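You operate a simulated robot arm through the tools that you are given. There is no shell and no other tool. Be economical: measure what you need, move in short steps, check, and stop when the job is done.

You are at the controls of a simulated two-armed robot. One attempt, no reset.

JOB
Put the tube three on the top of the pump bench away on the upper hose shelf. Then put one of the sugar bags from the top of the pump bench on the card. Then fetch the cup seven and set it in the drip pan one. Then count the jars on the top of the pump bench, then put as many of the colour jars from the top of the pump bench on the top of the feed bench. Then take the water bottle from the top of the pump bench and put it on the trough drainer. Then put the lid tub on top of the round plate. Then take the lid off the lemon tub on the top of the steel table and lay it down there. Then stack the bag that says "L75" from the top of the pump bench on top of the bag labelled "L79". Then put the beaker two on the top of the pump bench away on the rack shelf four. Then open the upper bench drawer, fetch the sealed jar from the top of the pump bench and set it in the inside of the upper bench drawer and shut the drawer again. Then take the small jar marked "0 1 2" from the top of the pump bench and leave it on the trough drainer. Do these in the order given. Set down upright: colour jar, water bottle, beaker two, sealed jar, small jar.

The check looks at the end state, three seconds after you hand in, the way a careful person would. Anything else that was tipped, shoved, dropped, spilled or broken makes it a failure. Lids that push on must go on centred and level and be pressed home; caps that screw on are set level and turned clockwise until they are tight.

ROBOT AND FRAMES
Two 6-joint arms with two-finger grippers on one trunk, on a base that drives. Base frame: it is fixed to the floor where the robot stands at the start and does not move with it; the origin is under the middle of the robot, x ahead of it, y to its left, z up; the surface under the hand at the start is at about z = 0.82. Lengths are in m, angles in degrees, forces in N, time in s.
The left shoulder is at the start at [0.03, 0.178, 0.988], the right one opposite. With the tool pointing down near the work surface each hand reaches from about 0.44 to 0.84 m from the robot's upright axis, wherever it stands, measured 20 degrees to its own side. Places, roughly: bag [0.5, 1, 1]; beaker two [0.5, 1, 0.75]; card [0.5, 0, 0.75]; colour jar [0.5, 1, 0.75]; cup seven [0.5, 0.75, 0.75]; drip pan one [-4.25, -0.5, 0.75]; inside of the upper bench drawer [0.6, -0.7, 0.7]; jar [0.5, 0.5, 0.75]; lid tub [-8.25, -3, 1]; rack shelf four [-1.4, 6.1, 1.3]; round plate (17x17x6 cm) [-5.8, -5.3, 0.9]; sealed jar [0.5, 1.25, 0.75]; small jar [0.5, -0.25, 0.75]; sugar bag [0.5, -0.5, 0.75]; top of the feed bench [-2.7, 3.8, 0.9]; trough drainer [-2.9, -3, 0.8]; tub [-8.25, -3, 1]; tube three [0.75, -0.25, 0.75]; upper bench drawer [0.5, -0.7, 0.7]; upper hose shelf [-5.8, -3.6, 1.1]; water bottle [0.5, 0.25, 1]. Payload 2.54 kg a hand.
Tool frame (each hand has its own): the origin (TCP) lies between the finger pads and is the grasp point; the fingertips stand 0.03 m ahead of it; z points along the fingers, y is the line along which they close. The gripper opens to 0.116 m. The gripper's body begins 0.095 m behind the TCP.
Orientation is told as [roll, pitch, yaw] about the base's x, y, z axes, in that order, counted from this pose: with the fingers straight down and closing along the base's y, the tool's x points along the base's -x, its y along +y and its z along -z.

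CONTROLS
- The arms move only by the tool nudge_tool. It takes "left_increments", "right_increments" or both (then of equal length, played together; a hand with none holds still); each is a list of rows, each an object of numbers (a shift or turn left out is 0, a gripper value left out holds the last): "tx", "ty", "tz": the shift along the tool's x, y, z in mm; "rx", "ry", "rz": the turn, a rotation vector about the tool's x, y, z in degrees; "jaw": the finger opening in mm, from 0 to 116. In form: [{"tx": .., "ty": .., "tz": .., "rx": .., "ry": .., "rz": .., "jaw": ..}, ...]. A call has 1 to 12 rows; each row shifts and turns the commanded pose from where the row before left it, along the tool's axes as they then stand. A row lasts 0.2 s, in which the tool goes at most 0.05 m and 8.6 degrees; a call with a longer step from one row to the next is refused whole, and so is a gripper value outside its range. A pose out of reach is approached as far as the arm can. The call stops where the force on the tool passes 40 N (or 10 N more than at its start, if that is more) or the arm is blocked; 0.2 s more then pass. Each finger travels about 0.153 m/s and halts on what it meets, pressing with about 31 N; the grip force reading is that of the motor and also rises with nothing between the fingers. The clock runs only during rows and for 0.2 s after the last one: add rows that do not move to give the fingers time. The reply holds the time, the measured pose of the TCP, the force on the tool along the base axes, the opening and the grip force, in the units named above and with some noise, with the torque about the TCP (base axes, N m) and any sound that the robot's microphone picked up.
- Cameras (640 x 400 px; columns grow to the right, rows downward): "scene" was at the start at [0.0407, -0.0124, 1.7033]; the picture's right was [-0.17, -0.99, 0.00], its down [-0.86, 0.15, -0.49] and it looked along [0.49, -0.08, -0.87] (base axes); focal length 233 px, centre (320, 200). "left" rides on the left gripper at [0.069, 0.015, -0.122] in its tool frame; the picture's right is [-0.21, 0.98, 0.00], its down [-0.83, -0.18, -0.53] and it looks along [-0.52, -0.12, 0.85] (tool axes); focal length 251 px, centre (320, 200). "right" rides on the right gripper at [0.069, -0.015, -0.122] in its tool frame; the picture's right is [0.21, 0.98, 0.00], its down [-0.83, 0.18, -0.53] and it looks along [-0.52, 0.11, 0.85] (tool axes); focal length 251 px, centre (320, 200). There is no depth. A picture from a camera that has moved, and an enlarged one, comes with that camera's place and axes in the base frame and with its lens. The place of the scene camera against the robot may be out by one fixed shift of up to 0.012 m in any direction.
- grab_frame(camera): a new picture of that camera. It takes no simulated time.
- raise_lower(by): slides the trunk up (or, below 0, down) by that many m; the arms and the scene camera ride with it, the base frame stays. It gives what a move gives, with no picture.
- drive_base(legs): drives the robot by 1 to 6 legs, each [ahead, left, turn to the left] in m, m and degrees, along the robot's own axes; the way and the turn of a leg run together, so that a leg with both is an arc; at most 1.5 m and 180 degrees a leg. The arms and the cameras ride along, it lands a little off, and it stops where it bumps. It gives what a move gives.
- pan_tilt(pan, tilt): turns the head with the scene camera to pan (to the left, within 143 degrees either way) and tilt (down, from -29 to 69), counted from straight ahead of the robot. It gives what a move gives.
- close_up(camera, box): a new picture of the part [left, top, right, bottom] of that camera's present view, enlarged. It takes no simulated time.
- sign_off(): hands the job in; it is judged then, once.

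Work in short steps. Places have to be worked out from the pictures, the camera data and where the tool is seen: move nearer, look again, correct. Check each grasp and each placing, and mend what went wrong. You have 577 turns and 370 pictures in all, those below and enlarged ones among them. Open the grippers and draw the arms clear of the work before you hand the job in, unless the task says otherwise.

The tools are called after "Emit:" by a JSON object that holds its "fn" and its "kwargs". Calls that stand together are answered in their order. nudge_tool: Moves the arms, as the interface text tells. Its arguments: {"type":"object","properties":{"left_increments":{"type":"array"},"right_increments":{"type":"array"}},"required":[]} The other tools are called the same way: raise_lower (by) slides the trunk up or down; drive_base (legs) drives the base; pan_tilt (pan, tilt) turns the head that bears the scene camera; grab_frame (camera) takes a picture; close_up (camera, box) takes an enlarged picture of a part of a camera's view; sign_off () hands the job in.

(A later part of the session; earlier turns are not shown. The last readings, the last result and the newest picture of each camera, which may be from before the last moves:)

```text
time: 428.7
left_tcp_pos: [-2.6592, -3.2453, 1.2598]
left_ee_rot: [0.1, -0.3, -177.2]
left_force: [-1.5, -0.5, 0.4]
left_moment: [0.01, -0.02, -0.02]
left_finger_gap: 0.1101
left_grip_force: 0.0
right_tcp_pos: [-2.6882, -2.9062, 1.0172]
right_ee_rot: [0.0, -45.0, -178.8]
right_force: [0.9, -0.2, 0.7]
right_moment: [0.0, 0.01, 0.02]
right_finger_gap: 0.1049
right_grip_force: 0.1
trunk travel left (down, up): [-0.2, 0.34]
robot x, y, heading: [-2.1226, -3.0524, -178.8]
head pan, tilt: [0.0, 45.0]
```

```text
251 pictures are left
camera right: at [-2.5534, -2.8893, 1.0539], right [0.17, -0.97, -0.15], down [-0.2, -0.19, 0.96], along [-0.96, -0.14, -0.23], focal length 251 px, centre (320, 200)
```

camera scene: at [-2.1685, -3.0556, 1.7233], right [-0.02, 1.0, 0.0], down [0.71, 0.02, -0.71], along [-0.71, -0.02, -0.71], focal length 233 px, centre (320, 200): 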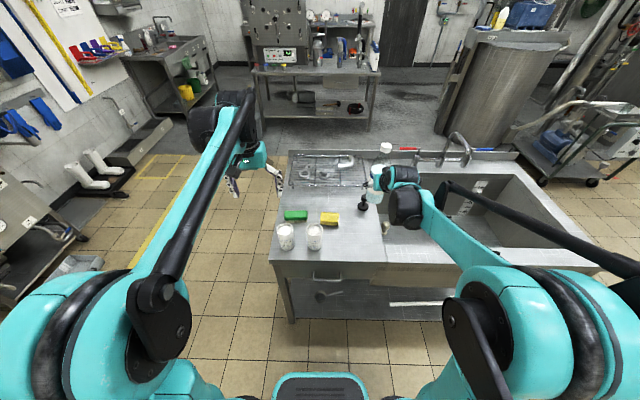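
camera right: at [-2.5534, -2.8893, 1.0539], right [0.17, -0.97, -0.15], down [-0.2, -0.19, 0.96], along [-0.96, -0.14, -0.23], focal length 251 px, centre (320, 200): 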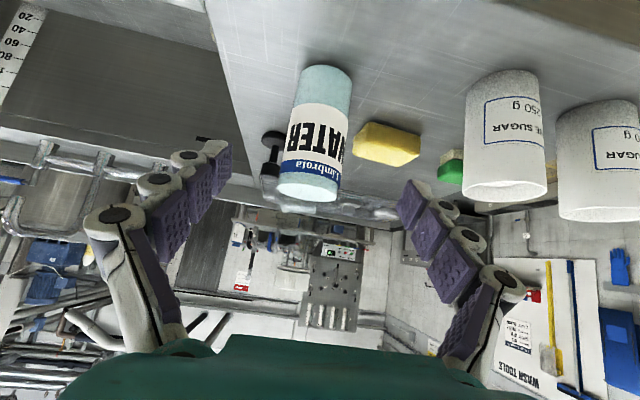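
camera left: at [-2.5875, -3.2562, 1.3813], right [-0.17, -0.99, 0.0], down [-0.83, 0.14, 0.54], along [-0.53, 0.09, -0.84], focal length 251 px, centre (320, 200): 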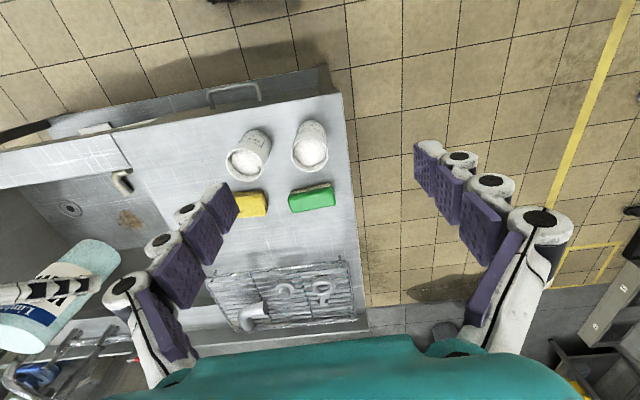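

The water bottle stands on the drainer. Next is the steel table far west. I raise both hands and drive back via the known gap.

Emit:
{"fn": "nudge_tool", "kwargs": {"left_increments": [{"tz": -40}, {"tz": -40}, {"tz": -40}, {"tz": -40}, {}, {}, {}, {}, {}], "right_increments": [{"tx": -31, "tz": -31}, {"tx": -31, "tz": -31}, {"tx": -31, "tz": -31}, {"tx": -31, "tz": -31}, {"tx": -31, "tz": -31}, {"tx": -31, "tz": -31}, {"tx": -31, "tz": -31}, {"tx": -31, "tz": -31}, {"tx": -31, "tz": -31}]}}

Emit:
{"fn": "drive_base", "kwargs": {"legs": [[0, -0.95, 0], [-0.05, -0.9, 0], [0, 0, -90.5], [0, 1.4, 0], [-0.71, 1.2, 0]]}}

```text
time: 430.7
left_tcp_pos: [-2.6562, -3.244, 1.42]
left_ee_rot: [-0.1, -0.4, -177.1]
left_force: [0.0, 0.0, 0.2]
left_moment: [0.08, -0.02, 0.02]
left_finger_gap: 0.1102
left_grip_force: 0.1
right_tcp_pos: [-2.6904, -2.9079, 1.4107]
right_ee_rot: [0.0, -45.1, -178.7]
right_force: [-0.5, -0.2, 0.6]
right_moment: [-0.04, -0.02, -0.05]
right_finger_gap: 0.1052
right_grip_force: 0.1
trunk travel left (down, up): [-0.2, 0.34]
robot x, y, heading: [-2.1243, -3.0559, -178.9]
head pan, tilt: [0.0, 45.0]
```

```text
time: 456.9
left_tcp_pos: [-4.8837, -1.5996, 1.4192]
left_ee_rot: [0.0, -0.3, 97.8]
left_force: [0.1, -0.3, -0.2]
left_moment: [0.0, -0.03, 0.03]
left_finger_gap: 0.11
left_grip_force: 0.1
right_tcp_pos: [-4.5525, -1.5361, 1.4114]
right_ee_rot: [0.0, -45.0, 96.4]
right_force: [0.2, 0.5, -0.8]
right_moment: [-0.01, 0.02, -0.02]
right_finger_gap: 0.1049
right_grip_force: 0.0
trunk travel left (down, up): [-0.2, 0.34]
robot x, y, heading: [-4.6462, -2.1186, 96.3]
head pan, tilt: [0.0, 45.0]
```

Emit:
{"fn": "drive_base", "kwargs": {"legs": [[0, 0, -6], [0.18, 0, 0]]}}

Emit:
{"fn": "drive_base", "kwargs": {"legs": [[0, 0.95, 0], [0, 1.0, 0]]}}

Emit:
{"fn": "pan_tilt", "kwargs": {"pan": 95, "tilt": 25}}

Emit:
{"fn": "grab_frame", "kwargs": {"camera": "scene"}}

```text
time: 459.0
left_tcp_pos: [-4.8293, -1.3964, 1.4199]
left_ee_rot: [0.1, -0.4, 91.9]
left_force: [0.1, 0.7, -0.7]
left_moment: [-0.08, -0.01, 0.03]
left_finger_gap: 0.11
left_grip_force: 0.1
right_tcp_pos: [-4.4919, -1.3688, 1.41]
right_ee_rot: [0.0, -45.0, 90.3]
right_force: [-0.2, 1.1, -0.9]
right_moment: [-0.03, 0.01, 0.0]
right_finger_gap: 0.1049
right_grip_force: 0.0
trunk travel left (down, up): [-0.2, 0.34]
robot x, y, heading: [-4.6478, -1.9358, 90.3]
head pan, tilt: [0.0, 45.0]
```

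```text
time: 468.8
left_tcp_pos: [-6.7939, -1.4101, 1.4202]
left_ee_rot: [0.0, -0.5, 92.0]
left_force: [0.1, -0.3, 0.3]
left_moment: [0.0, 0.04, 0.0]
left_finger_gap: 0.1101
left_grip_force: 0.0
right_tcp_pos: [-6.4576, -1.3806, 1.411]
right_ee_rot: [0.0, -45.1, 90.6]
right_force: [-0.2, 0.2, -0.1]
right_moment: [0.03, 0.03, -0.01]
right_finger_gap: 0.105
right_grip_force: 0.0
trunk travel left (down, up): [-0.2, 0.34]
robot x, y, heading: [-6.611, -1.9468, 90.5]
head pan, tilt: [0.0, 45.0]
```

```text
time: 470.5
left_tcp_pos: [-6.7936, -1.4093, 1.4203]
left_ee_rot: [0.1, -0.4, 92.0]
left_force: [0.7, 0.0, 0.0]
left_moment: [-0.02, 0.01, 0.03]
left_finger_gap: 0.1099
left_grip_force: 0.1
right_tcp_pos: [-6.4565, -1.3804, 1.412]
right_ee_rot: [0.0, -44.9, 90.6]
right_force: [0.0, 0.5, -0.2]
right_moment: [0.03, 0.02, -0.02]
right_finger_gap: 0.1051
right_grip_force: 0.1
trunk travel left (down, up): [-0.2, 0.34]
robot x, y, heading: [-6.6119, -1.9481, 90.3]
head pan, tilt: [95.0, 25.0]
```

```text
250 pictures are left
camera scene: at [-6.6962, -1.9867, 1.7539], right [-0.09, 1.0, 0.0], down [0.42, 0.04, -0.91], along [-0.9, -0.09, -0.42], focal length 233 px, centre (320, 200)
```

scene: 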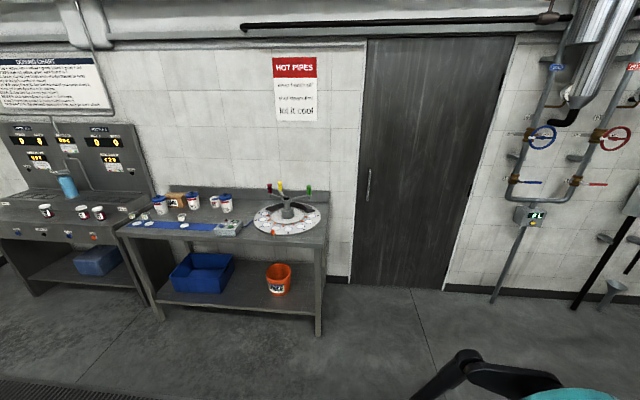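

Emit:
{"fn": "close_up", "kwargs": {"camera": "scene", "box": [110, 160, 340, 300]}}

Emit:
{"fn": "close_up", "kwargs": {"camera": "scene", "box": [120, 180, 240, 250]}}

```text
2.78 times, centred on (225, 230) of scene
camera zoom: at [-6.6962, -1.9867, 1.7539], right [-0.09, 1.0, 0.0], down [0.42, 0.04, -0.91], along [-0.9, -0.09, -0.42], focal length 649 px, centre (584, 116)
```

zoom: 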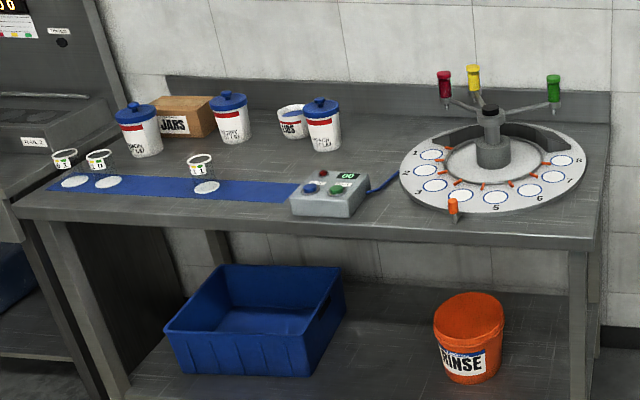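

```text
5.33 times, centred on (180, 215) of scene
camera zoom: at [-6.6962, -1.9867, 1.7539], right [-0.09, 1.0, 0.0], down [0.42, 0.04, -0.91], along [-0.9, -0.09, -0.42], focal length 1244 px, centre (1067, 120)
```

zoom: 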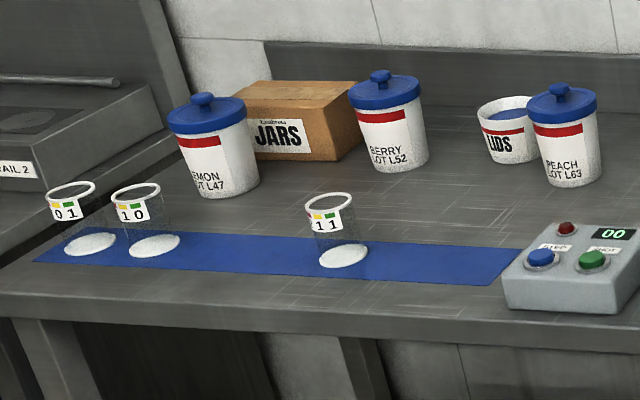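

The "LIDS" tub (open) stands at about (-8.31, -3.0) between BERRY and PEACH; LEMON is at (-8.2, -3.39). I turn and drive up to that table.

Emit:
{"fn": "drive_base", "kwargs": {"legs": [[0, 0, 89.6], [0.4, 0.65, 0], [0.4, 0.6, 0]]}}

Emit:
{"fn": "pan_tilt", "kwargs": {"pan": 0, "tilt": 35}}

Emit:
{"fn": "grab_frame", "kwargs": {"camera": "scene"}}

Emit:
{"fn": "grab_frame", "kwargs": {"camera": "right"}}

```text
time: 482.0
left_tcp_pos: [-7.9037, -3.4036, 1.4185]
left_ee_rot: [0.0, -0.5, -176.9]
left_force: [-0.2, -0.1, -0.1]
left_moment: [-0.02, 0.02, -0.01]
left_finger_gap: 0.1104
left_grip_force: 0.2
right_tcp_pos: [-7.9425, -3.0679, 1.4113]
right_ee_rot: [0.0, -45.0, -178.3]
right_force: [-0.5, -0.3, -0.1]
right_moment: [-0.01, -0.01, 0.02]
right_finger_gap: 0.105
right_grip_force: 0.0
trunk travel left (down, up): [-0.2, 0.34]
robot x, y, heading: [-7.3726, -3.2095, -178.3]
head pan, tilt: [95.0, 25.0]
```

```text
time: 483.7
left_tcp_pos: [-7.9057, -3.4052, 1.4212]
left_ee_rot: [0.1, -0.3, -177.0]
left_force: [-0.4, 0.7, 0.3]
left_moment: [-0.01, -0.02, 0.0]
left_finger_gap: 0.1099
left_grip_force: 0.1
right_tcp_pos: [-7.9415, -3.0668, 1.4102]
right_ee_rot: [0.1, -45.1, -178.3]
right_force: [-0.1, 0.9, -1.5]
right_moment: [-0.02, 0.01, 0.02]
right_finger_gap: 0.1053
right_grip_force: 0.0
trunk travel left (down, up): [-0.2, 0.34]
robot x, y, heading: [-7.3739, -3.2089, -178.1]
head pan, tilt: [0.0, 35.0]
```

```text
247 pictures are left
camera scene: at [-7.425, -3.2126, 1.7381], right [-0.03, 1.0, 0.0], down [0.57, 0.02, -0.82], along [-0.82, -0.02, -0.57], focal length 233 px, centre (320, 200)
```

scene: 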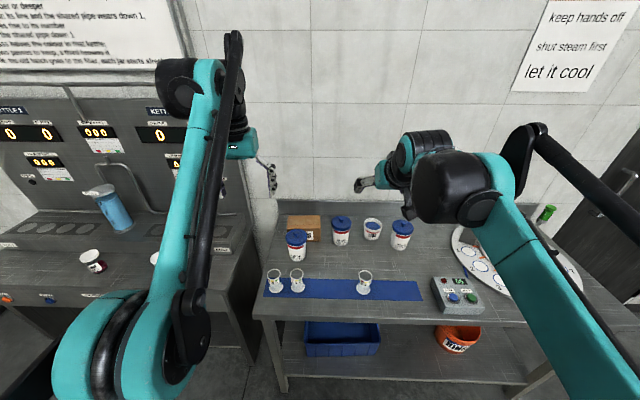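

```text
246 pictures are left
camera right: at [-7.8063, -3.0499, 1.448], right [0.18, -0.97, -0.15], down [-0.2, -0.19, 0.96], along [-0.96, -0.14, -0.23], focal length 251 px, centre (320, 200)
```

right: 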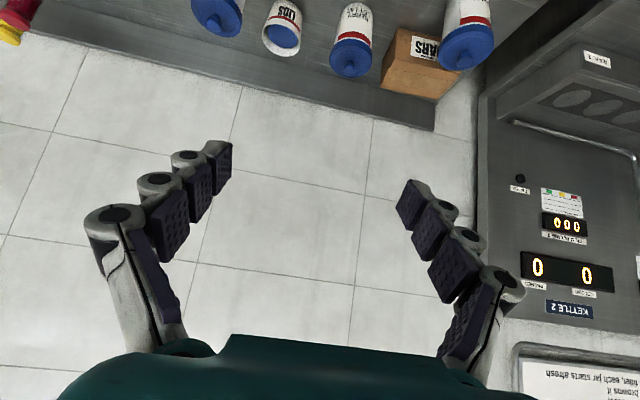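

I straighten the right hand to point down and drive 0.22 m nearer, then look from above.

Emit:
{"fn": "nudge_tool", "kwargs": {"right_increments": [{"ry": 7.5}, {"ry": 7.5}, {"ry": 7.5}, {"ry": 7.5}, {"ry": 7.5}, {"ry": 7.5}]}}

Emit:
{"fn": "drive_base", "kwargs": {"legs": [[0.22, 0, -1.8]]}}

Emit:
{"fn": "nudge_tool", "kwargs": {"right_increments": [{"tz": 45}, {"tz": 45}, {"tz": 45}, {"tx": -30, "tz": 30}, {"tx": -30}, {}]}}

Emit:
{"fn": "grab_frame", "kwargs": {"camera": "right"}}

```text
time: 485.1
left_tcp_pos: [-7.9084, -3.4045, 1.4185]
left_ee_rot: [0.1, -0.3, -176.8]
left_force: [-0.5, -0.1, 0.7]
left_moment: [0.0, -0.05, 0.0]
left_finger_gap: 0.1099
left_grip_force: 0.2
right_tcp_pos: [-7.9434, -3.0677, 1.4096]
right_ee_rot: [0.0, 0.2, -178.4]
right_force: [0.1, -0.4, 0.4]
right_moment: [0.01, -0.06, 0.01]
right_finger_gap: 0.1049
right_grip_force: 0.0
trunk travel left (down, up): [-0.2, 0.34]
robot x, y, heading: [-7.3697, -3.207, -178.5]
head pan, tilt: [0.0, 35.0]
```

```text
time: 486.8
left_tcp_pos: [-8.1354, -3.3951, 1.4189]
left_ee_rot: [0.1, -0.3, -178.4]
left_force: [-0.2, -0.3, -0.7]
left_moment: [0.02, 0.0, 0.0]
left_finger_gap: 0.1102
left_grip_force: 0.0
right_tcp_pos: [-8.1616, -3.0554, 1.4104]
right_ee_rot: [-0.1, 0.1, -179.9]
right_force: [-0.8, -0.2, 0.6]
right_moment: [0.02, -0.01, 0.04]
right_finger_gap: 0.1051
right_grip_force: 0.2
trunk travel left (down, up): [-0.2, 0.34]
robot x, y, heading: [-7.597, -3.2126, -179.7]
head pan, tilt: [0.0, 35.0]
```

```text
time: 488.2
left_tcp_pos: [-8.1342, -3.3942, 1.4205]
left_ee_rot: [0.1, -0.4, -178.4]
left_force: [0.0, 0.0, -0.3]
left_moment: [-0.02, 0.03, -0.03]
left_finger_gap: 0.1097
left_grip_force: 0.0
right_tcp_pos: [-8.2209, -3.0537, 1.2451]
right_ee_rot: [0.1, 0.1, -179.8]
right_force: [-0.3, -0.1, 0.2]
right_moment: [-0.03, 0.03, -0.04]
right_finger_gap: 0.105
right_grip_force: 0.1
trunk travel left (down, up): [-0.2, 0.34]
robot x, y, heading: [-7.5967, -3.2144, -179.7]
head pan, tilt: [0.0, 35.0]
```

```text
245 pictures are left
camera right: at [-8.1516, -3.04, 1.368], right [0.22, -0.98, 0.0], down [-0.82, -0.18, 0.53], along [-0.52, -0.12, -0.85], focal length 251 px, centre (320, 200)
```

right: 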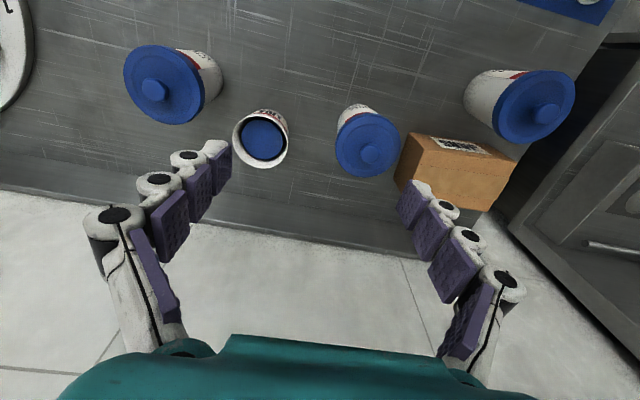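

LIDS tub at (-8.30, -2.977), Ø≈88 mm, with enough side room. I move above it and lower partly.

Emit:
{"fn": "nudge_tool", "kwargs": {"right_increments": [{"tx": -26, "ty": -25, "tz": 20, "jaw": 110}, {"tx": -26, "ty": -25, "tz": 30}, {"tx": -27, "ty": -26, "tz": 30}, {"tz": 40}, {}]}}

Emit:
{"fn": "grab_frame", "kwargs": {"camera": "right"}}

```text
time: 489.4
left_tcp_pos: [-8.1329, -3.394, 1.4199]
left_ee_rot: [0.1, -0.5, -178.4]
left_force: [-1.1, -0.5, -0.1]
left_moment: [-0.05, -0.02, 0.0]
left_finger_gap: 0.1101
left_grip_force: 0.1
right_tcp_pos: [-8.2995, -2.9805, 1.1236]
right_ee_rot: [0.1, 0.1, -179.8]
right_force: [0.2, 0.6, -0.8]
right_moment: [-0.03, -0.02, 0.03]
right_finger_gap: 0.1099
right_grip_force: 0.1
trunk travel left (down, up): [-0.2, 0.34]
robot x, y, heading: [-7.594, -3.214, -180.0]
head pan, tilt: [0.0, 35.0]
```

```text
244 pictures are left
camera right: at [-8.2304, -2.9665, 1.2461], right [0.22, -0.98, 0.0], down [-0.83, -0.18, 0.53], along [-0.52, -0.12, -0.85], focal length 251 px, centre (320, 200)
```

right: 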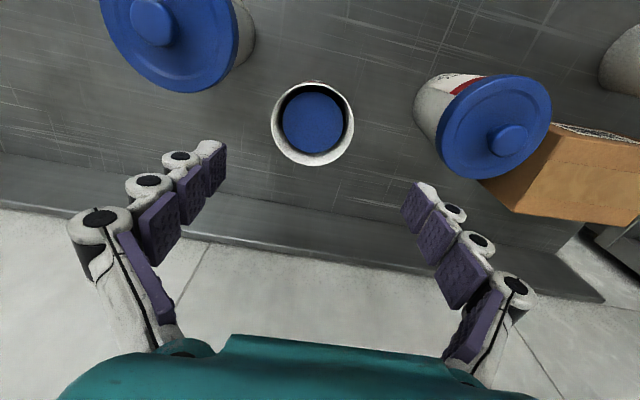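

Rim at (-8.304, -2.977, 0.976). I lower to z≈0.945 and close.

Emit:
{"fn": "nudge_tool", "kwargs": {"right_increments": [{"tx": -4, "ty": -4, "tz": 40}, {"tz": 40}, {"tz": 40}, {"tz": 40}, {"tz": 18}, {"jaw": 60}, {}, {}, {}]}}

Emit:
{"fn": "grab_frame", "kwargs": {"camera": "right"}}

```text
time: 491.4
left_tcp_pos: [-8.1332, -3.3946, 1.4202]
left_ee_rot: [0.2, -0.4, -178.5]
left_force: [0.1, -0.5, 0.2]
left_moment: [0.02, -0.05, 0.0]
left_finger_gap: 0.1102
left_grip_force: 0.1
right_tcp_pos: [-8.3038, -2.9755, 0.9472]
right_ee_rot: [0.0, 0.0, -179.9]
right_force: [-2.2, 1.8, 8.1]
right_moment: [0.01, -0.04, 0.03]
right_finger_gap: 0.0859
right_grip_force: 30.5
trunk travel left (down, up): [-0.2, 0.34]
robot x, y, heading: [-7.5991, -3.213, -179.9]
head pan, tilt: [0.0, 35.0]
```

```text
243 pictures are left
camera right: at [-8.2339, -2.9622, 1.0693], right [0.22, -0.98, 0.0], down [-0.82, -0.18, 0.53], along [-0.52, -0.12, -0.85], focal length 251 px, centre (320, 200)
```

right: 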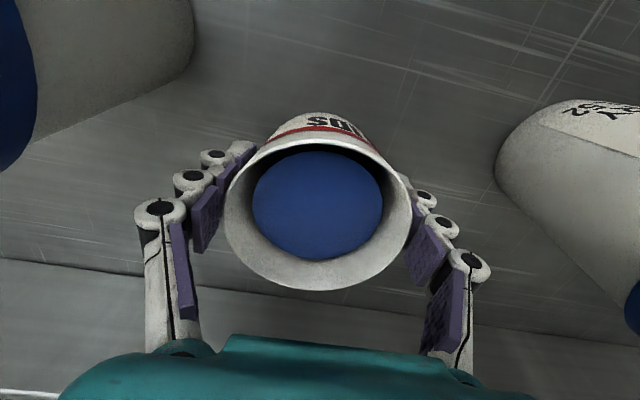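

Gripped (86 mm). I lift it slowly and check.

Emit:
{"fn": "nudge_tool", "kwargs": {"right_increments": [{"tz": -15}, {"tz": -30}, {"tz": -40}, {"tz": -40}, {"tz": -45}, {"tz": -45}, {"tz": -45}, {"tz": -45}]}}

Emit:
{"fn": "grab_frame", "kwargs": {"camera": "right"}}

Emit:
{"fn": "grab_frame", "kwargs": {"camera": "scene"}}

```text
time: 493.2
left_tcp_pos: [-8.1327, -3.3928, 1.4192]
left_ee_rot: [0.2, -0.4, -178.3]
left_force: [-0.1, -0.1, -0.5]
left_moment: [0.0, -0.01, -0.02]
left_finger_gap: 0.1099
left_grip_force: 0.0
right_tcp_pos: [-8.3041, -2.9766, 1.2516]
right_ee_rot: [0.0, 0.0, -179.8]
right_force: [0.0, 0.7, 0.3]
right_moment: [0.01, -0.04, -0.03]
right_finger_gap: 0.0854
right_grip_force: 31.1
trunk travel left (down, up): [-0.2, 0.34]
robot x, y, heading: [-7.5948, -3.2144, -179.9]
head pan, tilt: [0.0, 35.0]
```

```text
242 pictures are left
camera right: at [-8.235, -2.9636, 1.3739], right [0.22, -0.98, 0.0], down [-0.83, -0.18, 0.53], along [-0.52, -0.12, -0.85], focal length 251 px, centre (320, 200)
```

right: 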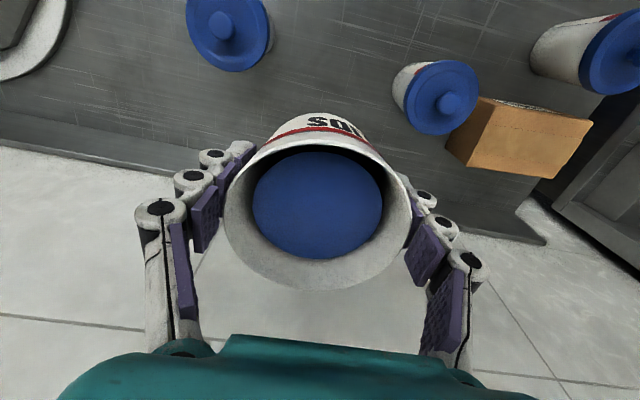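

```text
241 pictures are left
camera scene: at [-7.6489, -3.2145, 1.7381], right [0.0, 1.0, 0.0], down [0.57, 0.0, -0.82], along [-0.82, 0.0, -0.57], focal length 233 px, centre (320, 200)
```

scene: 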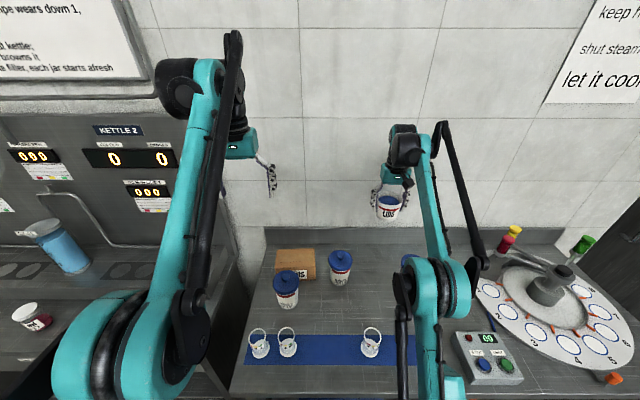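

Lifted cleanly. I draw it in and drive toward the sink corner where the round plate is.

Emit:
{"fn": "nudge_tool", "kwargs": {"right_increments": [{"tx": 45}, {"tx": 45}, {"tx": 45}, {}]}}

Emit:
{"fn": "drive_base", "kwargs": {"legs": [[-0.55, 0, 0], [0, 0, 90], [0.6, 0.5, 0]]}}

Emit:
{"fn": "pan_tilt", "kwargs": {"pan": 15, "tilt": 25}}

Emit:
{"fn": "grab_frame", "kwargs": {"camera": "scene"}}

```text
time: 494.2
left_tcp_pos: [-8.1361, -3.3933, 1.4185]
left_ee_rot: [0.1, -0.3, -178.4]
left_force: [-0.3, -0.5, -0.5]
left_moment: [0.01, -0.04, -0.01]
left_finger_gap: 0.11
left_grip_force: 0.1
right_tcp_pos: [-8.1708, -2.976, 1.2511]
right_ee_rot: [0.1, 0.1, -179.8]
right_force: [0.1, 0.6, -0.1]
right_moment: [0.01, -0.08, 0.0]
right_finger_gap: 0.0855
right_grip_force: 31.2
trunk travel left (down, up): [-0.2, 0.34]
robot x, y, heading: [-7.5966, -3.2185, -180.0]
head pan, tilt: [0.0, 35.0]
```

```text
time: 505.0
left_tcp_pos: [-6.3682, -4.3375, 1.4187]
left_ee_rot: [0.0, -0.4, -88.1]
left_force: [-0.3, 0.2, -0.4]
left_moment: [0.0, -0.01, 0.0]
left_finger_gap: 0.11
left_grip_force: 0.0
right_tcp_pos: [-6.7866, -4.3737, 1.2537]
right_ee_rot: [-0.1, 0.0, -89.6]
right_force: [0.9, -1.4, -1.9]
right_moment: [0.04, 0.01, 0.0]
right_finger_gap: 0.0855
right_grip_force: 31.2
trunk travel left (down, up): [-0.2, 0.34]
robot x, y, heading: [-6.5511, -3.7955, -89.6]
head pan, tilt: [0.0, 35.0]
```

```text
time: 505.7
left_tcp_pos: [-6.3684, -4.3359, 1.4203]
left_ee_rot: [0.1, -0.4, -88.1]
left_force: [0.1, -1.0, -0.4]
left_moment: [0.01, 0.01, -0.01]
left_finger_gap: 0.1101
left_grip_force: 0.0
right_tcp_pos: [-6.7872, -4.3733, 1.2528]
right_ee_rot: [-0.1, 0.0, -89.6]
right_force: [0.5, -0.1, -1.0]
right_moment: [0.02, 0.01, 0.01]
right_finger_gap: 0.0852
right_grip_force: 31.2
trunk travel left (down, up): [-0.2, 0.34]
robot x, y, heading: [-6.5512, -3.7978, -89.8]
head pan, tilt: [15.0, 25.0]
```

```text
240 pictures are left
camera scene: at [-6.5222, -3.8589, 1.7538], right [-0.96, -0.26, 0.0], down [-0.11, 0.41, -0.91], along [0.24, -0.87, -0.42], focal length 233 px, centre (320, 200)
```

scene: 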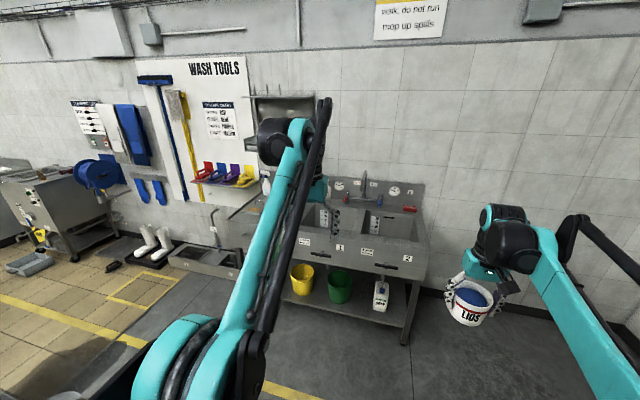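

The left arm hides the plate. I continue to y≈-4.5, then strafe to x≈-5.7 in front of the sink.

Emit:
{"fn": "nudge_tool", "kwargs": {"left_increments": [{"tx": 40}, {"tx": 40}]}}

Emit:
{"fn": "drive_base", "kwargs": {"legs": [[0.7, 0, 0], [0, 0.45, 0]]}}

Emit:
{"fn": "pan_tilt", "kwargs": {"pan": 0, "tilt": 45}}

Emit:
{"fn": "grab_frame", "kwargs": {"camera": "scene"}}

```text
time: 506.3
left_tcp_pos: [-6.3723, -4.2528, 1.4191]
left_ee_rot: [0.1, -0.4, -88.1]
left_force: [-0.2, 0.0, 0.3]
left_moment: [0.0, 0.04, 0.02]
left_finger_gap: 0.11
left_grip_force: 0.0
right_tcp_pos: [-6.7865, -4.3742, 1.2534]
right_ee_rot: [-0.1, -0.1, -89.7]
right_force: [-0.1, 0.1, -1.5]
right_moment: [-0.01, -0.03, -0.03]
right_finger_gap: 0.0852
right_grip_force: 31.1
trunk travel left (down, up): [-0.2, 0.34]
robot x, y, heading: [-6.5508, -3.7986, -90.1]
head pan, tilt: [15.0, 25.0]
```

```text
time: 512.4
left_tcp_pos: [-5.9081, -4.9265, 1.4193]
left_ee_rot: [0.0, -0.4, -87.6]
left_force: [0.5, 0.4, 0.2]
left_moment: [0.05, 0.0, 0.01]
left_finger_gap: 0.1099
left_grip_force: 0.1
right_tcp_pos: [-6.3214, -5.0503, 1.2535]
right_ee_rot: [0.1, 0.1, -89.1]
right_force: [0.1, 1.0, -2.1]
right_moment: [-0.01, 0.02, 0.01]
right_finger_gap: 0.0851
right_grip_force: 30.8
trunk travel left (down, up): [-0.2, 0.34]
robot x, y, heading: [-6.0941, -4.474, -88.9]
head pan, tilt: [15.0, 25.0]
```

```text
time: 513.2
left_tcp_pos: [-5.9111, -4.9273, 1.4182]
left_ee_rot: [0.1, -0.4, -87.7]
left_force: [0.0, 0.4, -0.1]
left_moment: [-0.01, 0.02, 0.0]
left_finger_gap: 0.1099
left_grip_force: 0.1
right_tcp_pos: [-6.3229, -5.0506, 1.2514]
right_ee_rot: [0.0, 0.0, -89.0]
right_force: [-0.4, -0.5, -0.5]
right_moment: [0.0, 0.02, -0.02]
right_finger_gap: 0.0855
right_grip_force: 30.6
trunk travel left (down, up): [-0.2, 0.34]
robot x, y, heading: [-6.0922, -4.4743, -89.3]
head pan, tilt: [0.0, 45.0]
```

```text
239 pictures are left
camera scene: at [-6.0865, -4.5257, 1.7233], right [-1.0, -0.02, 0.0], down [-0.01, 0.71, -0.71], along [0.01, -0.71, -0.71], focal length 233 px, centre (320, 200)
```

scene: 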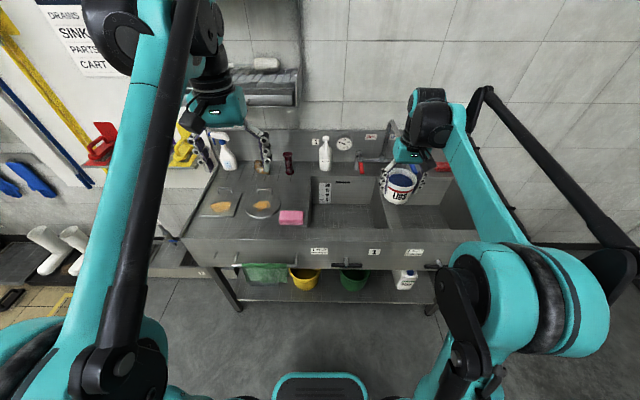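

Emit:
{"fn": "close_up", "kwargs": {"camera": "scene", "box": [180, 110, 360, 260]}}

Emit:
{"fn": "grab_frame", "kwargs": {"camera": "left"}}

```text
2.67 times, centred on (270, 185) of scene
camera zoom: at [-6.0865, -4.5257, 1.7233], right [-1.0, -0.02, 0.0], down [-0.01, 0.71, -0.71], along [0.01, -0.71, -0.71], focal length 622 px, centre (453, 240)
```

zoom: 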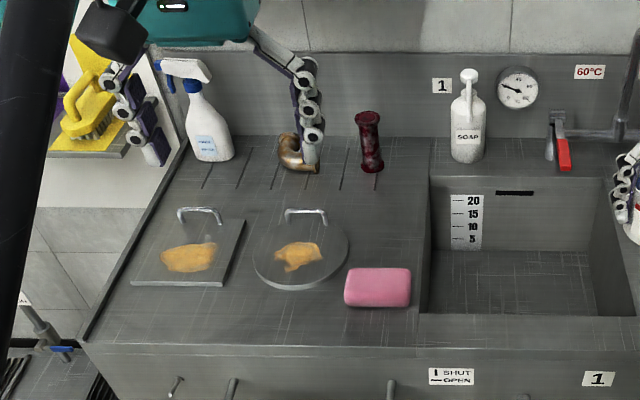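

```text
237 pictures are left
camera left: at [-5.8964, -4.8564, 1.5408], right [0.98, -0.17, 0.0], down [-0.15, -0.83, 0.54], along [-0.09, -0.53, -0.84], focal length 251 px, centre (320, 200)
```

left: 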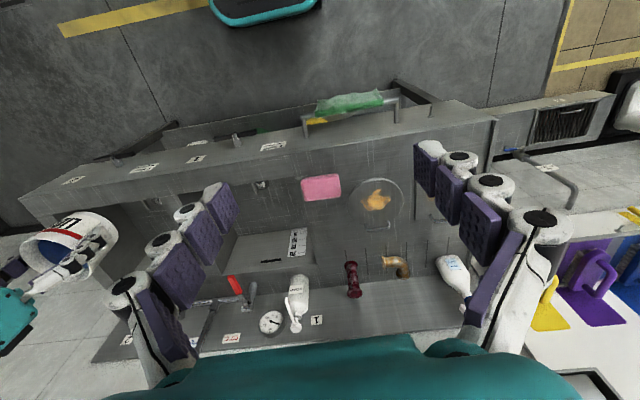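

The round plate (handle at its back edge) is centred near (-5.797, -5.30). I drive to put it in the right hand's reach.

Emit:
{"fn": "drive_base", "kwargs": {"legs": [[0.13, 0.4, -0.7]]}}

Emit:
{"fn": "grab_frame", "kwargs": {"camera": "scene"}}

Emit:
{"fn": "grab_frame", "kwargs": {"camera": "right"}}

```text
time: 515.8
left_tcp_pos: [-5.5175, -5.053, 1.4185]
left_ee_rot: [0.0, -0.4, -88.2]
left_force: [0.1, 0.0, 0.7]
left_moment: [0.03, 0.02, -0.03]
left_finger_gap: 0.1101
left_grip_force: 0.0
right_tcp_pos: [-5.9309, -5.1732, 1.2527]
right_ee_rot: [0.0, 0.0, -89.7]
right_force: [1.4, 1.0, -2.4]
right_moment: [0.05, -0.03, -0.02]
right_finger_gap: 0.0851
right_grip_force: 30.4
trunk travel left (down, up): [-0.2, 0.34]
robot x, y, heading: [-5.6975, -4.5924, -89.8]
head pan, tilt: [0.0, 45.0]
```

```text
236 pictures are left
camera scene: at [-5.69, -4.651, 1.7233], right [-1.0, -0.01, 0.0], down [0.0, 0.71, -0.71], along [0.0, -0.71, -0.71], focal length 233 px, centre (320, 200)
```

scene: 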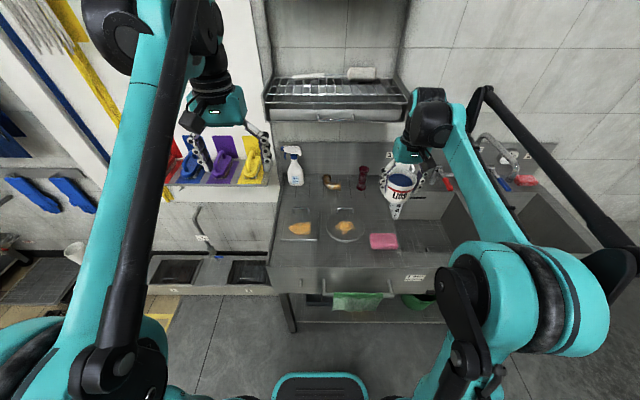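

```text
235 pictures are left
camera right: at [-5.9458, -5.1056, 1.3745], right [0.98, 0.22, 0.0], down [0.19, -0.82, 0.53], along [0.12, -0.52, -0.85], focal length 251 px, centre (320, 200)
```

right: 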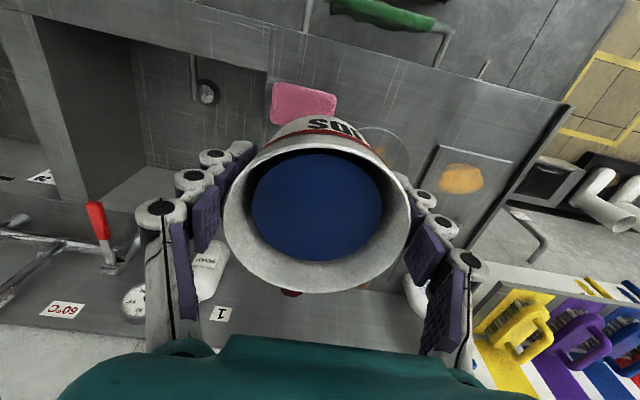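

Emit:
{"fn": "nudge_tool", "kwargs": {"right_increments": [{"tx": -29, "ty": 33}, {"tx": -29, "ty": 33}, {"tx": -29, "ty": 33}, {"tx": -29, "ty": 32}, {"tz": 40}, {"tz": 40}, {"tz": 40}, {}]}}

Emit:
{"fn": "grab_frame", "kwargs": {"camera": "right"}}

Emit:
{"fn": "close_up", "kwargs": {"camera": "scene", "box": [260, 130, 420, 270]}}

```text
time: 517.6
left_tcp_pos: [-5.5187, -5.0529, 1.4182]
left_ee_rot: [0.0, -0.5, -88.3]
left_force: [-0.1, 0.4, -0.7]
left_moment: [-0.03, 0.0, 0.01]
left_finger_gap: 0.1099
left_grip_force: 0.0
right_tcp_pos: [-5.8001, -5.29, 1.1309]
right_ee_rot: [0.0, -0.1, -89.7]
right_force: [0.0, 0.7, -1.1]
right_moment: [0.01, 0.01, 0.0]
right_finger_gap: 0.0849
right_grip_force: 31.2
trunk travel left (down, up): [-0.2, 0.34]
robot x, y, heading: [-5.6955, -4.5972, -89.5]
head pan, tilt: [0.0, 45.0]
```

```text
234 pictures are left
camera right: at [-5.8154, -5.2211, 1.2536], right [0.98, 0.22, 0.0], down [0.19, -0.82, 0.53], along [0.12, -0.52, -0.85], focal length 251 px, centre (320, 200)
```

right: 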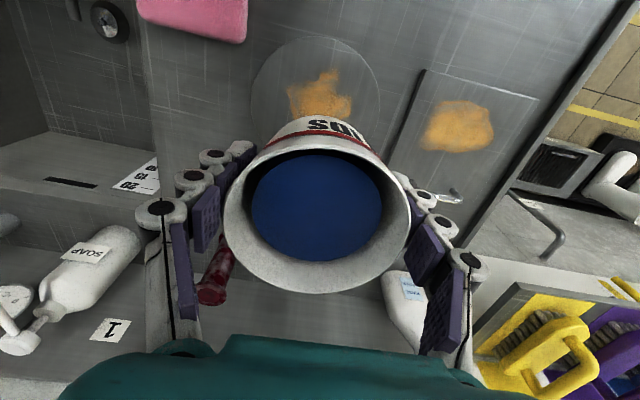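

```text
2.86 times, centred on (340, 200) of scene
camera zoom: at [-5.6904, -4.6503, 1.7233], right [-1.0, -0.01, 0.0], down [0.0, 0.71, -0.71], along [0.0, -0.71, -0.71], focal length 666 px, centre (263, 200)
```

zoom: 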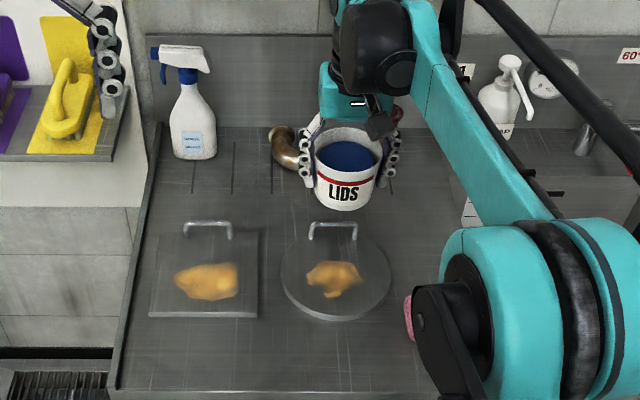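

Plate centre ≈ (-5.807, -5.303). I align and lower gently onto it.

Emit:
{"fn": "nudge_tool", "kwargs": {"right_increments": [{"ty": -6, "tz": 40}, {"tz": 40}, {"tz": 40}, {"tz": 30}, {"tz": 10}, {"tz": 6}, {"tz": 6}, {"tz": 6}]}}

Emit:
{"fn": "grab_frame", "kwargs": {"camera": "right"}}

Emit:
{"fn": "close_up", "kwargs": {"camera": "scene", "box": [260, 130, 420, 270]}}

```text
time: 519.4
left_tcp_pos: [-5.5171, -5.0531, 1.42]
left_ee_rot: [0.0, -0.5, -88.2]
left_force: [-0.8, -0.2, -0.3]
left_moment: [0.0, 0.01, 0.0]
left_finger_gap: 0.1098
left_grip_force: 0.1
right_tcp_pos: [-5.807, -5.2877, 0.9557]
right_ee_rot: [0.0, -0.1, -89.7]
right_force: [0.1, -0.9, 16.3]
right_moment: [-0.11, -0.08, 0.1]
right_finger_gap: 0.0854
right_grip_force: 31.0
trunk travel left (down, up): [-0.2, 0.34]
robot x, y, heading: [-5.6979, -4.5964, -89.6]
head pan, tilt: [0.0, 45.0]
```

```text
232 pictures are left
camera right: at [-5.8212, -5.2203, 1.0776], right [0.98, 0.22, 0.0], down [0.19, -0.82, 0.53], along [0.12, -0.52, -0.84], focal length 251 px, centre (320, 200)
```

right: 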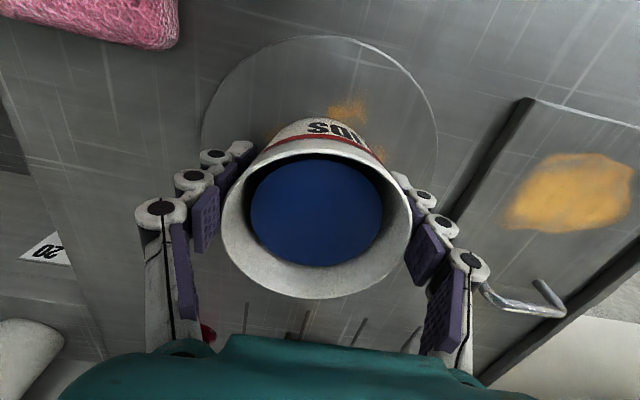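

```text
2.86 times, centred on (340, 200) of scene
camera zoom: at [-5.6905, -4.6491, 1.7236], right [-1.0, -0.01, 0.0], down [0.0, 0.71, -0.71], along [0.0, -0.71, -0.71], focal length 666 px, centre (263, 200)
```

zoom: 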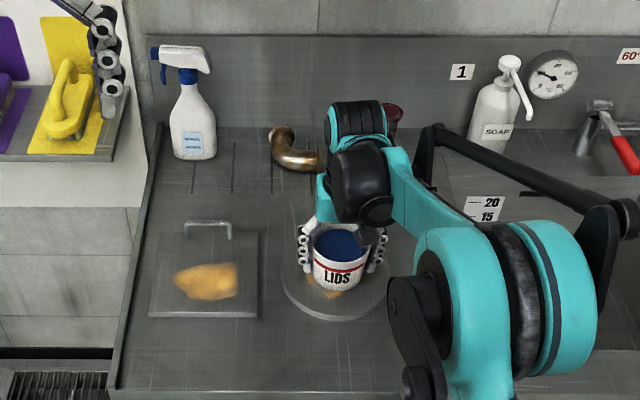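

Contact on the plate. I release and rise.

Emit:
{"fn": "nudge_tool", "kwargs": {"right_increments": [{"tz": -1}, {"jaw": 110}, {}, {}, {"tz": -40}, {"tz": -40}, {"tz": -45}, {"tz": -45}, {"tz": -45}, {"tx": 45}, {"tx": 45}]}}

Emit:
{"fn": "grab_frame", "kwargs": {"camera": "right"}}

Emit:
{"fn": "close_up", "kwargs": {"camera": "scene", "box": [260, 130, 420, 270]}}

```text
time: 521.8
left_tcp_pos: [-5.5177, -5.0522, 1.4193]
left_ee_rot: [0.1, -0.4, -88.2]
left_force: [0.9, 0.1, 0.3]
left_moment: [-0.01, 0.0, 0.0]
left_finger_gap: 0.1098
left_grip_force: 0.0
right_tcp_pos: [-5.8048, -5.1957, 1.1714]
right_ee_rot: [0.0, -0.1, -89.6]
right_force: [0.4, 0.3, 0.5]
right_moment: [-0.04, 0.01, 0.02]
right_finger_gap: 0.1101
right_grip_force: 0.1
trunk travel left (down, up): [-0.2, 0.34]
robot x, y, heading: [-5.6928, -4.5978, -89.6]
head pan, tilt: [0.0, 45.0]
```

```text
230 pictures are left
camera right: at [-5.8196, -5.1285, 1.2932], right [0.98, 0.22, 0.0], down [0.19, -0.82, 0.53], along [0.12, -0.52, -0.84], focal length 251 px, centre (320, 200)
```

right: 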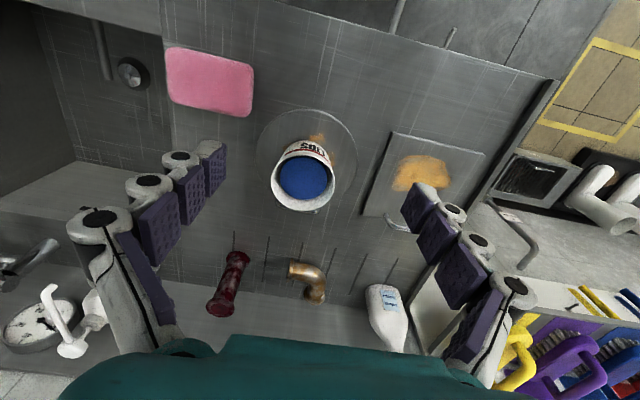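

```text
2.86 times, centred on (340, 200) of scene
camera zoom: at [-5.6906, -4.649, 1.7233], right [-1.0, -0.01, 0.0], down [0.0, 0.71, -0.71], along [0.0, -0.71, -0.71], focal length 666 px, centre (263, 200)
```

zoom: 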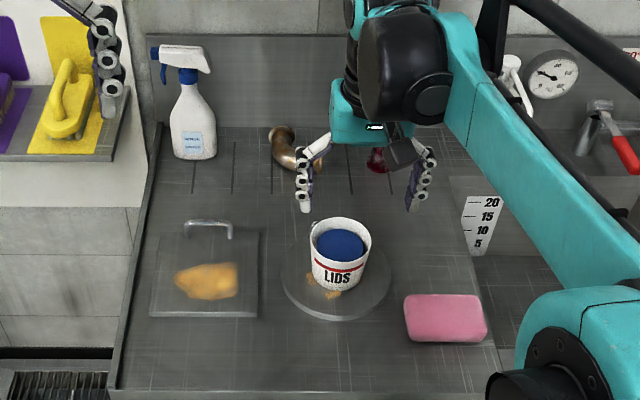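

The lid tub sits on the round plate. I drive back to the steel table for the lemon tub's lid.

Emit:
{"fn": "nudge_tool", "kwargs": {"right_increments": [{"tz": -45}, {"tz": -45}, {"tz": -45}, {"tz": -45}]}}

Emit:
{"fn": "drive_base", "kwargs": {"legs": [[0, -0.87, 0], [-0.75, -0.5, 0], [0, 0, -90.4], [0.4, -0.6, 0]]}}

Emit:
{"fn": "pan_tilt", "kwargs": {"pan": 0, "tilt": 40}}

Emit:
{"fn": "grab_frame", "kwargs": {"camera": "scene"}}

Emit:
{"fn": "grab_frame", "kwargs": {"camera": "left"}}

```text
time: 522.8
left_tcp_pos: [-5.5181, -5.0536, 1.4186]
left_ee_rot: [0.2, -0.3, -88.3]
left_force: [0.0, 1.3, -0.3]
left_moment: [0.0, 0.0, 0.01]
left_finger_gap: 0.11
left_grip_force: 0.0
right_tcp_pos: [-5.8032, -5.1963, 1.3505]
right_ee_rot: [0.0, 0.0, -89.7]
right_force: [0.1, -0.2, 0.4]
right_moment: [-0.01, 0.0, 0.01]
right_finger_gap: 0.1102
right_grip_force: 0.2
trunk travel left (down, up): [-0.2, 0.34]
robot x, y, heading: [-5.6965, -4.5982, -90.0]
head pan, tilt: [0.0, 45.0]
```

```text
time: 539.1
left_tcp_pos: [-7.9338, -3.4462, 1.4197]
left_ee_rot: [0.0, -0.3, -177.7]
left_force: [0.3, 0.4, 0.1]
left_moment: [-0.01, 0.0, 0.0]
left_finger_gap: 0.11
left_grip_force: 0.1
right_tcp_pos: [-8.0813, -3.1596, 1.3504]
right_ee_rot: [0.0, 0.0, -179.2]
right_force: [-0.8, 0.5, 0.1]
right_moment: [-0.02, 0.01, 0.03]
right_finger_gap: 0.1098
right_grip_force: 0.1
trunk travel left (down, up): [-0.2, 0.34]
robot x, y, heading: [-7.4828, -3.2624, -179.3]
head pan, tilt: [0.0, 45.0]
```

```text
time: 539.7
left_tcp_pos: [-7.935, -3.4463, 1.4193]
left_ee_rot: [0.2, -0.4, -177.7]
left_force: [0.4, -0.3, 0.1]
left_moment: [0.0, 0.01, 0.0]
left_finger_gap: 0.1101
left_grip_force: 0.0
right_tcp_pos: [-8.0803, -3.1604, 1.35]
right_ee_rot: [0.0, 0.0, -179.1]
right_force: [0.7, -0.4, 0.7]
right_moment: [-0.03, -0.01, 0.01]
right_finger_gap: 0.11
right_grip_force: 0.2
trunk travel left (down, up): [-0.2, 0.34]
robot x, y, heading: [-7.4783, -3.2647, -179.2]
head pan, tilt: [0.0, 40.0]
```

```text
228 pictures are left
camera scene: at [-7.5301, -3.2658, 1.7305], right [-0.01, 1.0, 0.0], down [0.64, 0.01, -0.77], along [-0.77, -0.01, -0.64], focal length 233 px, centre (320, 200)
```

scene: 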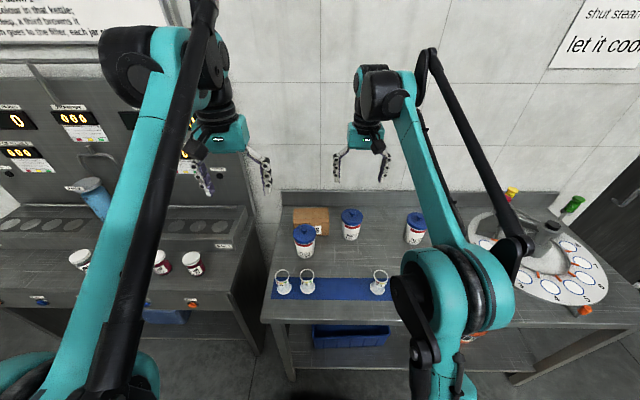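

```text
227 pictures are left
camera left: at [-7.8628, -3.4588, 1.5408], right [-0.18, -0.98, 0.0], down [-0.83, 0.15, 0.54], along [-0.53, 0.09, -0.84], focal length 251 px, centre (320, 200)
```

left: 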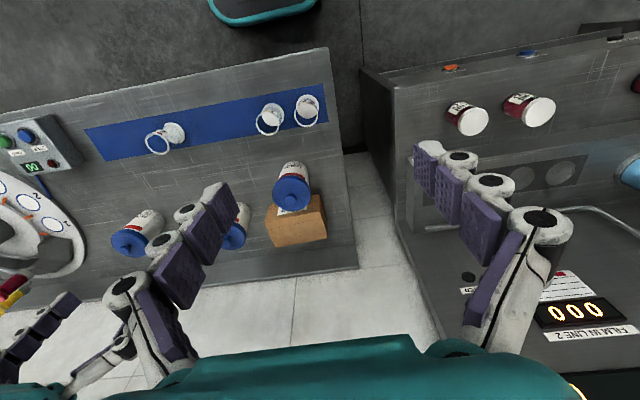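

I drive 0.1 m nearer and bring the left hand over the lemon lid's knob near (-8.175, -3.34).

Emit:
{"fn": "drive_base", "kwargs": {"legs": [[0.1, 0, 0]]}}

Emit:
{"fn": "nudge_tool", "kwargs": {"left_increments": [{"tx": -23, "ty": -15, "tz": 38}, {"tx": -23, "ty": -15, "tz": 38}, {"tx": -23, "ty": -15, "tz": 38}, {"tx": -23, "ty": -15, "tz": 38}, {"tx": -10, "ty": -20, "tz": 40}, {"tx": -10, "ty": -20, "tz": 40, "jaw": 70}, {}]}}

Emit:
{"fn": "grab_frame", "kwargs": {"camera": "left"}}

```text
time: 540.9
left_tcp_pos: [-8.0342, -3.4472, 1.4195]
left_ee_rot: [0.0, -0.4, -177.7]
left_force: [0.2, 0.4, -0.5]
left_moment: [-0.03, -0.03, -0.01]
left_finger_gap: 0.1101
left_grip_force: 0.1
right_tcp_pos: [-8.1806, -3.1617, 1.3487]
right_ee_rot: [0.0, 0.1, -179.1]
right_force: [-0.4, 0.1, -1.1]
right_moment: [-0.03, -0.06, 0.01]
right_finger_gap: 0.1101
right_grip_force: 0.0
trunk travel left (down, up): [-0.2, 0.34]
robot x, y, heading: [-7.5769, -3.2636, -179.2]
head pan, tilt: [0.0, 40.0]
```

```text
time: 542.5
left_tcp_pos: [-8.1494, -3.354, 1.1865]
left_ee_rot: [0.0, -0.5, -177.7]
left_force: [0.6, -0.7, 0.0]
left_moment: [-0.01, -0.01, 0.04]
left_finger_gap: 0.0701
left_grip_force: 0.0
right_tcp_pos: [-8.1798, -3.1628, 1.351]
right_ee_rot: [0.0, -0.1, -179.2]
right_force: [-0.4, -0.3, 0.2]
right_moment: [0.03, 0.03, 0.01]
right_finger_gap: 0.1098
right_grip_force: 0.0
trunk travel left (down, up): [-0.2, 0.34]
robot x, y, heading: [-7.5816, -3.2667, -179.2]
head pan, tilt: [0.0, 40.0]
```

```text
226 pictures are left
camera left: at [-8.0793, -3.3673, 1.3081], right [-0.17, -0.98, 0.0], down [-0.83, 0.15, 0.54], along [-0.53, 0.09, -0.84], focal length 251 px, centre (320, 200)
```

left: 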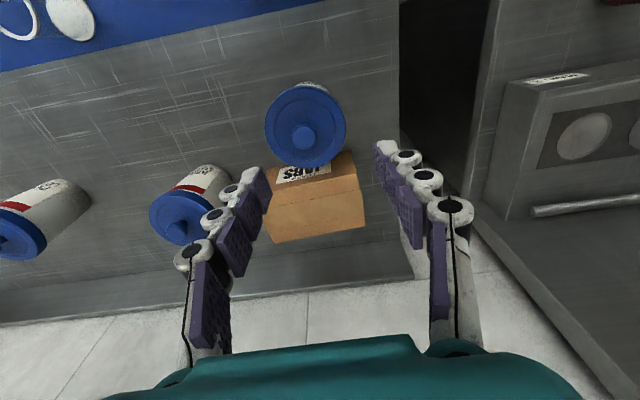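

Emit:
{"fn": "nudge_tool", "kwargs": {"left_increments": [{"tx": -17, "ty": -20, "tz": 20, "jaw": 50}, {"tz": 40}, {"tz": 40}, {}]}}

Emit:
{"fn": "grab_frame", "kwargs": {"camera": "left"}}

```text
time: 543.5
left_tcp_pos: [-8.1699, -3.3332, 1.0859]
left_ee_rot: [0.0, -0.4, -177.6]
left_force: [0.4, 0.1, -0.1]
left_moment: [-0.01, 0.05, -0.02]
left_finger_gap: 0.05
left_grip_force: 0.0
right_tcp_pos: [-8.1794, -3.1615, 1.3493]
right_ee_rot: [0.0, 0.0, -179.2]
right_force: [0.4, -0.5, 0.3]
right_moment: [0.01, 0.05, 0.0]
right_finger_gap: 0.1098
right_grip_force: 0.1
trunk travel left (down, up): [-0.2, 0.34]
robot x, y, heading: [-7.5796, -3.2655, -179.1]
head pan, tilt: [0.0, 40.0]
```

```text
225 pictures are left
camera left: at [-8.0984, -3.3469, 1.208], right [-0.17, -0.98, 0.0], down [-0.83, 0.15, 0.54], along [-0.53, 0.09, -0.84], focal length 251 px, centre (320, 200)
```

left: 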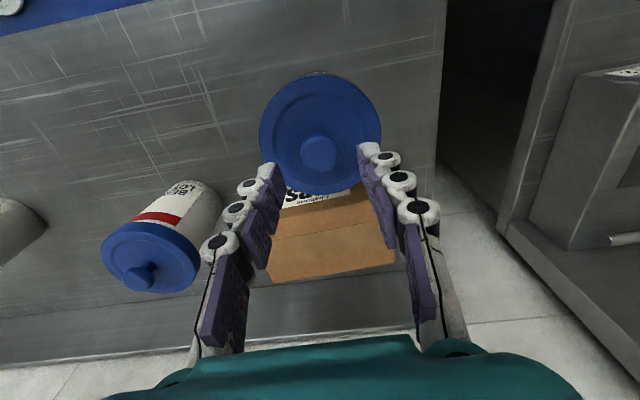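

Aligned over the knob (Ø≈30 mm). I lower so the tips straddle it and close.

Emit:
{"fn": "nudge_tool", "kwargs": {"left_increments": [{"tz": 25}, {"tz": 15}, {"tz": 8}, {"jaw": 5}, {}, {}]}}

Emit:
{"fn": "grab_frame", "kwargs": {"camera": "left"}}

```text
time: 544.2
left_tcp_pos: [-8.1692, -3.3356, 1.0529]
left_ee_rot: [0.3, -0.8, -177.6]
left_force: [-1.8, -5.1, 46.4]
left_moment: [-0.03, -0.27, 0.08]
left_finger_gap: 0.0255
left_grip_force: 31.7
right_tcp_pos: [-8.1756, -3.1615, 1.353]
right_ee_rot: [-0.1, -0.1, -179.1]
right_force: [0.0, 0.0, 0.2]
right_moment: [-0.03, 0.03, -0.01]
right_finger_gap: 0.1098
right_grip_force: 0.0
trunk travel left (down, up): [-0.2, 0.34]
robot x, y, heading: [-7.5793, -3.2641, -179.2]
head pan, tilt: [0.0, 40.0]
stopped in row 3 (left hand): the force on the tool passed its limit at 55 N (the readings are from after the stop); the commanded pose is now the measured one
```

```text
224 pictures are left
camera left: at [-8.0969, -3.3473, 1.1735], right [-0.17, -0.98, 0.01], down [-0.83, 0.15, 0.54], along [-0.54, 0.09, -0.84], focal length 251 px, centre (320, 200)
```

left: 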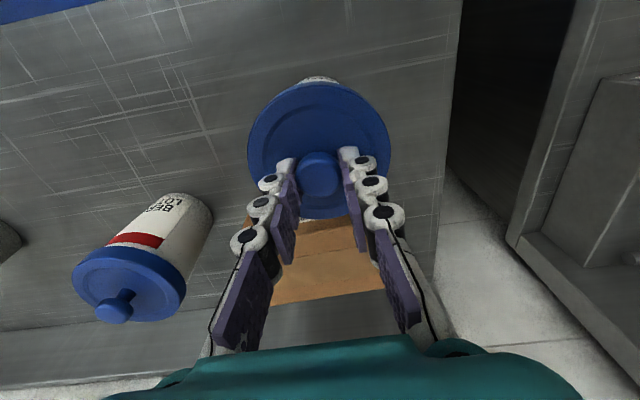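

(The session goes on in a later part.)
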